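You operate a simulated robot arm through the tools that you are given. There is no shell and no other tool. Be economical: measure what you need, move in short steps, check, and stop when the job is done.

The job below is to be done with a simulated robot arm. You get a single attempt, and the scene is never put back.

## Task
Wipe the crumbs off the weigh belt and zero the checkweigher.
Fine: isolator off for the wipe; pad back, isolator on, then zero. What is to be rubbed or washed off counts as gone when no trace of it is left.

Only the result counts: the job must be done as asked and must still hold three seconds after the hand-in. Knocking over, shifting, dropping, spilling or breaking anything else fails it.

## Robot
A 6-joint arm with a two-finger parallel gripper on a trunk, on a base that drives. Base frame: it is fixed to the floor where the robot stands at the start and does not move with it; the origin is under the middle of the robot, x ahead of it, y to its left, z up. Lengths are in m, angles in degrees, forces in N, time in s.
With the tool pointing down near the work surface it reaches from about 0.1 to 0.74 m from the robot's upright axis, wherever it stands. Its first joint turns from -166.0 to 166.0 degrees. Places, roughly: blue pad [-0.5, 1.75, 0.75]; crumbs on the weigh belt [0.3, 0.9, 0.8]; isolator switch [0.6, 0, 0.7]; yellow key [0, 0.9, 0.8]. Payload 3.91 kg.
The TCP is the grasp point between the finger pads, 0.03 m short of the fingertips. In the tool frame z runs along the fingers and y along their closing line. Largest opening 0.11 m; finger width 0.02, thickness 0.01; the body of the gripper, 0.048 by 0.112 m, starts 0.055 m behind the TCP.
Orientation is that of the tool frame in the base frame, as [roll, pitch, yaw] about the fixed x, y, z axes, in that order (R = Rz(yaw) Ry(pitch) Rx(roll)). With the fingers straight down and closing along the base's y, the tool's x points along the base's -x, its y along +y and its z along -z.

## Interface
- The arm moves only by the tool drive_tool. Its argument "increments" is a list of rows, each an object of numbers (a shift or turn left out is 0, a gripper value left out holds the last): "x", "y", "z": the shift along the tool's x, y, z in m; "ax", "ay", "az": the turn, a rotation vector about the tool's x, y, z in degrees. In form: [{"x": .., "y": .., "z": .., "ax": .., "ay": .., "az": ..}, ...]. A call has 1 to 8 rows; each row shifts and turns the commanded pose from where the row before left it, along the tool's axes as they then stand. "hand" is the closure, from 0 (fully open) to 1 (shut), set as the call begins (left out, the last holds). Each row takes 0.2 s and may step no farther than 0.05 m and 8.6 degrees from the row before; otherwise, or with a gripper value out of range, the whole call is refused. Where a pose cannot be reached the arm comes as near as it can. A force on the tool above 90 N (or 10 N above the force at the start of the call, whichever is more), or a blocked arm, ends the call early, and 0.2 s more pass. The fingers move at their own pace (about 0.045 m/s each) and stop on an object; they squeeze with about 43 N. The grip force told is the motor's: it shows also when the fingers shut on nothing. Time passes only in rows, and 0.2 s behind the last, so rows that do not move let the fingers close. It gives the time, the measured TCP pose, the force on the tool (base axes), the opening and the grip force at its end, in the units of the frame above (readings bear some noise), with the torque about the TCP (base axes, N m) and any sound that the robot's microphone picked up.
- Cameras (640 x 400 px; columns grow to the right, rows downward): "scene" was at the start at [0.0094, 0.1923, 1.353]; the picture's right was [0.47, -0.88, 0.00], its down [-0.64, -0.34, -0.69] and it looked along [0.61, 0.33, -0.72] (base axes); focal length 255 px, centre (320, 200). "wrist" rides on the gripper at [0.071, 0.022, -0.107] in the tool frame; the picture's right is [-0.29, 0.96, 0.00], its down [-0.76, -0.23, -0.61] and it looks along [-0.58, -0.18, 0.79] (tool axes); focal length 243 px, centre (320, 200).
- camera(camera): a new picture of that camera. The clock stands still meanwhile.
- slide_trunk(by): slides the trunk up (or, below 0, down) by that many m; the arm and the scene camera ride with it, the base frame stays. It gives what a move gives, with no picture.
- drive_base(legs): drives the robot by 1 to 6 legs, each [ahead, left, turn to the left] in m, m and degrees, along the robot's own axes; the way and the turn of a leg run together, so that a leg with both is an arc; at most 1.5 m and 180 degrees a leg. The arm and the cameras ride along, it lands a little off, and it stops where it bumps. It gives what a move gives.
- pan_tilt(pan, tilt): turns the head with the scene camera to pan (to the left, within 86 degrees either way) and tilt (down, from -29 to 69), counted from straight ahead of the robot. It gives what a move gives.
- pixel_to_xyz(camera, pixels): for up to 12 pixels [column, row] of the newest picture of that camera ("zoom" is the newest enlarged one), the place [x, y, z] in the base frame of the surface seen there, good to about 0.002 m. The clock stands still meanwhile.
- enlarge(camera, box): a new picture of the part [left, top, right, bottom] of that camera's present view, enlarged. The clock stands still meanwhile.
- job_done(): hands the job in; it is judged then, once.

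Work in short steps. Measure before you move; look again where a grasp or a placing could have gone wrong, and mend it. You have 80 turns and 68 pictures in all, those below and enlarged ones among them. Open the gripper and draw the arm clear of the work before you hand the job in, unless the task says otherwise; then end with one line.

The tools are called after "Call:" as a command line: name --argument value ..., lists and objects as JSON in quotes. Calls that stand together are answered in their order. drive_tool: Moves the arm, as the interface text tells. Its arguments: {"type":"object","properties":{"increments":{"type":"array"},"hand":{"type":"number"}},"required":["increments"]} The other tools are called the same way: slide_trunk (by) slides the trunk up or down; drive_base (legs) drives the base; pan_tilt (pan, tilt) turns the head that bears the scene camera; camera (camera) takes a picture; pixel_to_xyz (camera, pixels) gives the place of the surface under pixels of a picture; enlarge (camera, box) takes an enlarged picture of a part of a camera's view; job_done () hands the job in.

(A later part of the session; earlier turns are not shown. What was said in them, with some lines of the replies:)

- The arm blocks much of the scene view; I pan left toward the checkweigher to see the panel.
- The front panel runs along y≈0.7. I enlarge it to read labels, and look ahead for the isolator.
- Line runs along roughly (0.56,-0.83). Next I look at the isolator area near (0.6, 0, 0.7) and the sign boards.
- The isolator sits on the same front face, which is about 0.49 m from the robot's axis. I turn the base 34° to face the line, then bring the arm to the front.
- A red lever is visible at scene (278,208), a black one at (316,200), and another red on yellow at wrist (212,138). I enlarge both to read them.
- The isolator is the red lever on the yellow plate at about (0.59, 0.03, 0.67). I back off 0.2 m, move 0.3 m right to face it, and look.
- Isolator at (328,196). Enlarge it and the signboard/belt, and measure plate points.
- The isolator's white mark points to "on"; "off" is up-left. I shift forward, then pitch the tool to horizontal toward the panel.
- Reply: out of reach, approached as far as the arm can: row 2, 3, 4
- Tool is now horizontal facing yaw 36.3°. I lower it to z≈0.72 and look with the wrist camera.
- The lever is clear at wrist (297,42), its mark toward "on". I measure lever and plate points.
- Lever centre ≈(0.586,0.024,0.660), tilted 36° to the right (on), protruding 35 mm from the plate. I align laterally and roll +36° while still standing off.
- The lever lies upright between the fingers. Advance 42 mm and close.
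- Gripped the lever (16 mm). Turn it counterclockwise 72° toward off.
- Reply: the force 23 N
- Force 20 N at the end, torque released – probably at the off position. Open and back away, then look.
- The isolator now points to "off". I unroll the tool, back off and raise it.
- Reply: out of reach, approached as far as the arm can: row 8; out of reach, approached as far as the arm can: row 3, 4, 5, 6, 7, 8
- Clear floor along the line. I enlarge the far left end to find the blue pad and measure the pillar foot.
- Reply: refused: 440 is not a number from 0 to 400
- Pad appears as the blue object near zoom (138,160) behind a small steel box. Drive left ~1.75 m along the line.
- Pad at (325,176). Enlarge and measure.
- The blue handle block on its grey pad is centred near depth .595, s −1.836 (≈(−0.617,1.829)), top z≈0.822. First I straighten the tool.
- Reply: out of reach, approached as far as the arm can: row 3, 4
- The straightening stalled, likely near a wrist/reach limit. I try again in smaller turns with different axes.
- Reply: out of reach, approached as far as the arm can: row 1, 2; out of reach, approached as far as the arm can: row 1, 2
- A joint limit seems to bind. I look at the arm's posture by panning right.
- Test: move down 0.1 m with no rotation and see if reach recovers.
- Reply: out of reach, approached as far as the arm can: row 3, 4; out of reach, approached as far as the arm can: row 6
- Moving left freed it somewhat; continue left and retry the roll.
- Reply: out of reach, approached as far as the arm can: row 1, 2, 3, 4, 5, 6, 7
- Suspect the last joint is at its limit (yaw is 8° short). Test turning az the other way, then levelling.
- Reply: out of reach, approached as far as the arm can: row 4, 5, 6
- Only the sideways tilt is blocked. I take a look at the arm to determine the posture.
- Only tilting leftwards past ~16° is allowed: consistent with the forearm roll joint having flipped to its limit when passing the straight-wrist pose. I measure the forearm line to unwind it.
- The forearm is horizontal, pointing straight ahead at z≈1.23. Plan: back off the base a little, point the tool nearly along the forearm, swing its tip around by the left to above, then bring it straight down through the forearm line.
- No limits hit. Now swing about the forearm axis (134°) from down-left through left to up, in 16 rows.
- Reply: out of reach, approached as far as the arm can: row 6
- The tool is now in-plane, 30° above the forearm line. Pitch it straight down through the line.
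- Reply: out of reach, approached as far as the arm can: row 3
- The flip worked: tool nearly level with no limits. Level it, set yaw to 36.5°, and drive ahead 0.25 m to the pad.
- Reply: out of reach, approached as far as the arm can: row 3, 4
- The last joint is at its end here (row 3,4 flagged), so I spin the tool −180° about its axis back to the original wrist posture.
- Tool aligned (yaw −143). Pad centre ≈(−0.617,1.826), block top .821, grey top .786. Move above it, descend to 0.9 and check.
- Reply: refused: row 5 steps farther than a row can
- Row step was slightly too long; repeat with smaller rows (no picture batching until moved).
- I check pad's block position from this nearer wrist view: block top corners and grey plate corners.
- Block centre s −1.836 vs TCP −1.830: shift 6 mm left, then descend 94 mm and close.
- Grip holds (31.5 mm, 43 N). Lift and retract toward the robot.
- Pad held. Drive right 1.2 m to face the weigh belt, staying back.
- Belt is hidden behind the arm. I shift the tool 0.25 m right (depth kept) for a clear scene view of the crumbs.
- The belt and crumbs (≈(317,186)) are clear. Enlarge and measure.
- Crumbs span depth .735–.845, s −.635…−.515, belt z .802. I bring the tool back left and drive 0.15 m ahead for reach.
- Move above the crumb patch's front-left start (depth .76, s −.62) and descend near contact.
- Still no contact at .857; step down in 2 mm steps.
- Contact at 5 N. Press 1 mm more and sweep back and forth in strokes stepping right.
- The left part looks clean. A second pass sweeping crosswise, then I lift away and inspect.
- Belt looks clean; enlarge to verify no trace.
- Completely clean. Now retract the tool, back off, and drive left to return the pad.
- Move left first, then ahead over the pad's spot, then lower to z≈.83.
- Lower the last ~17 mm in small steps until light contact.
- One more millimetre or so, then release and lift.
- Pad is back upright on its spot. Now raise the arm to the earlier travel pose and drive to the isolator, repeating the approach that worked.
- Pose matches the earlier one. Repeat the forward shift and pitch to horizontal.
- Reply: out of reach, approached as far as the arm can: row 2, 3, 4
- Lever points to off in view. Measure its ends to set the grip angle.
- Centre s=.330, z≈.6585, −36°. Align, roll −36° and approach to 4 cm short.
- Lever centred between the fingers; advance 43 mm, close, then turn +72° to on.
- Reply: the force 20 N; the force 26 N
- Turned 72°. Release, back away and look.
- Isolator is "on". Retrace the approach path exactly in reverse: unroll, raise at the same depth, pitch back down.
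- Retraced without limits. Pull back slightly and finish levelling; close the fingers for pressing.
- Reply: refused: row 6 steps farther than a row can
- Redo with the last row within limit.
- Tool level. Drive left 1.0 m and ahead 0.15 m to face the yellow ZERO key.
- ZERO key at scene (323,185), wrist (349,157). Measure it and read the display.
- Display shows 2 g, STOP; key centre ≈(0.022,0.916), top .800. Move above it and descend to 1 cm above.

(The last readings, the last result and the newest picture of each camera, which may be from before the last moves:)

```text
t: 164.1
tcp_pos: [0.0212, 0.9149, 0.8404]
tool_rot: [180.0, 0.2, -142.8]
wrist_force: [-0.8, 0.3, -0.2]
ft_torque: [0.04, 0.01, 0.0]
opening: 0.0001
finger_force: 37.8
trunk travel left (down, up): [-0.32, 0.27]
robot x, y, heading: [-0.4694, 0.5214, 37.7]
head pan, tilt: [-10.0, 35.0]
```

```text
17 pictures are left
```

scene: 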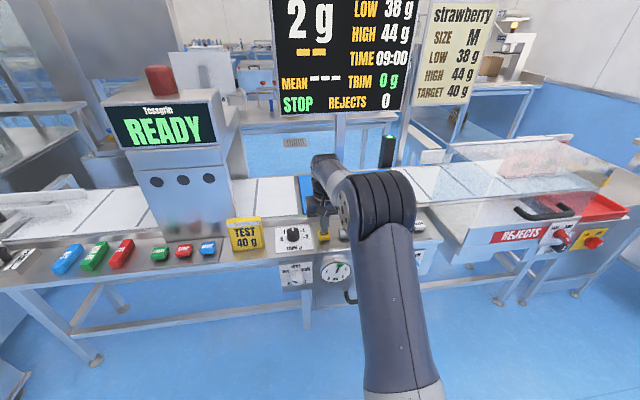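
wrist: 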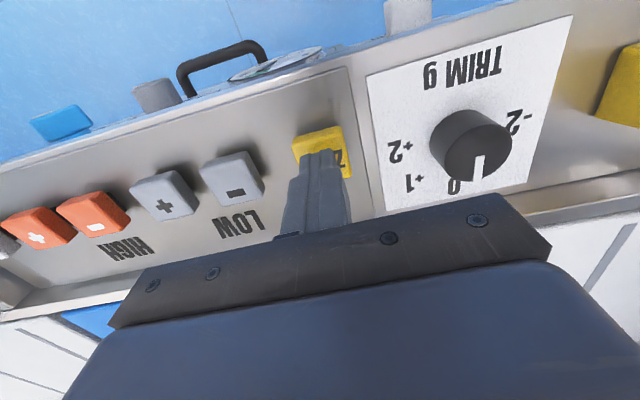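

Fingertips are right over the ZERO key. Press down ~14 mm in small steps, watching force.

Call:
drive_tool --increments '[{"z": 0.006}, {"z": 0.004}, {"z": 0.002}, {"z": 0.002}]'

Call:
enlarge --camera "scene" --box '[260, 0, 420, 120]'

```text
t: 165.1
tcp_pos: [0.0229, 0.9159, 0.8268]
tool_rot: [179.9, 0.2, -142.8]
wrist_force: [0.1, 0.6, 0.8]
ft_torque: [-0.03, -0.01, 0.01]
opening: 0.0
finger_force: 38.0
trunk travel left (down, up): [-0.32, 0.27]
robot x, y, heading: [-0.4681, 0.5178, 37.6]
head pan, tilt: [-10.0, 35.0]
```

```text
3.33 times, centred on (340, 60) of scene
```

zoom: 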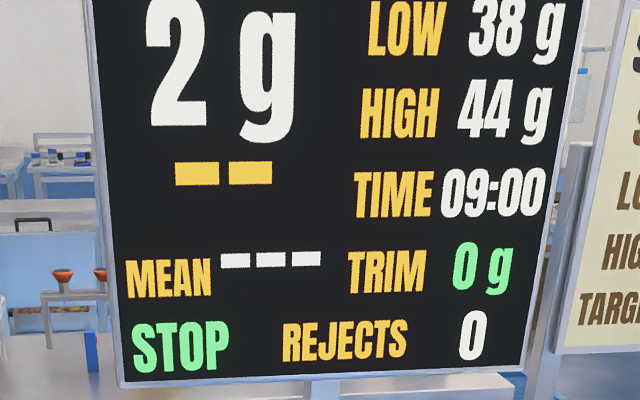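

Still light contact and 2 g; press further in 1–2 mm steps.

Call:
drive_tool --increments '[{"z": 0.0015}, {"z": 0.0015}, {}]'

Call:
enlarge --camera "scene" --box '[260, 0, 420, 120]'

```text
t: 165.8
tcp_pos: [0.0229, 0.9163, 0.8247]
tool_rot: [179.8, 0.2, -142.7]
wrist_force: [0.8, 1.1, 2.8]
ft_torque: [0.02, 0.01, -0.01]
opening: 0.0
finger_force: 37.9
trunk travel left (down, up): [-0.32, 0.27]
robot x, y, heading: [-0.4697, 0.5222, 37.4]
head pan, tilt: [-10.0, 35.0]
heard: click
```

```text
3.33 times, centred on (340, 60) of scene
```

zoom: 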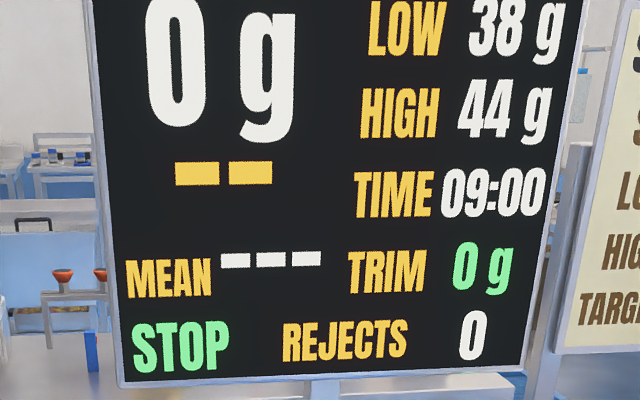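

Click heard, display 0 g. Lift straight up, retract, open the gripper and check.

Call:
drive_tool --increments '[{"z": -0.03}, {"z": -0.05}, {"z": -0.05}, {"z": -0.05}, {"x": 0.05}, {"x": 0.05}, {"x": 0.05}, {"x": 0.05}]'

Call:
drive_tool --increments '[{"z": -0.02}, {}, {}, {}, {}, {}]' --hand 0

Call:
camera --camera "scene"

```text
t: 167.7
tcp_pos: [-0.1373, 0.7943, 1.0037]
tool_rot: [179.9, 0.2, -142.9]
wrist_force: [-0.3, 0.4, 0.1]
ft_torque: [-0.01, 0.03, 0.0]
opening: 0.0
finger_force: 37.5
trunk travel left (down, up): [-0.32, 0.27]
robot x, y, heading: [-0.4663, 0.5171, 37.5]
head pan, tilt: [-10.0, 35.0]
```

```text
t: 169.1
tcp_pos: [-0.1355, 0.7942, 1.0244]
tool_rot: [179.9, 0.1, -142.8]
wrist_force: [-0.2, -0.3, -0.1]
ft_torque: [0.04, -0.01, -0.02]
opening: 0.1098
finger_force: 0.1
trunk travel left (down, up): [-0.32, 0.27]
robot x, y, heading: [-0.4674, 0.5178, 37.5]
head pan, tilt: [-10.0, 35.0]
```

```text
14 pictures are left
```

scene: 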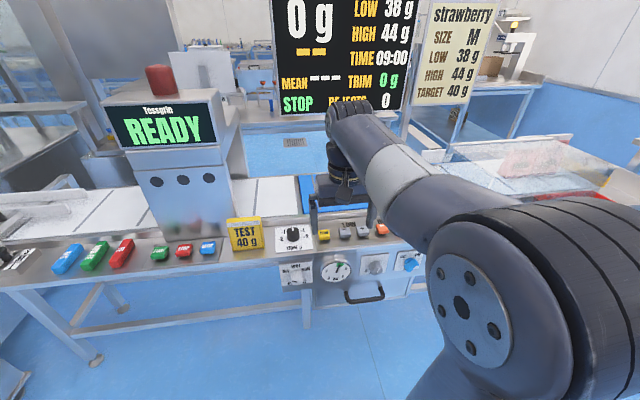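

Display reads 0 g, everything is in place and the arm is clear; hand in.

Call:
job_done

```text
The job is handed in.
```

The weigh belt is wiped with no crumbs left in the close-up, the pad is back on its spot, the isolator is on again, and the checkweigher is zeroed: its display reads 0 g. I have handed the job in.
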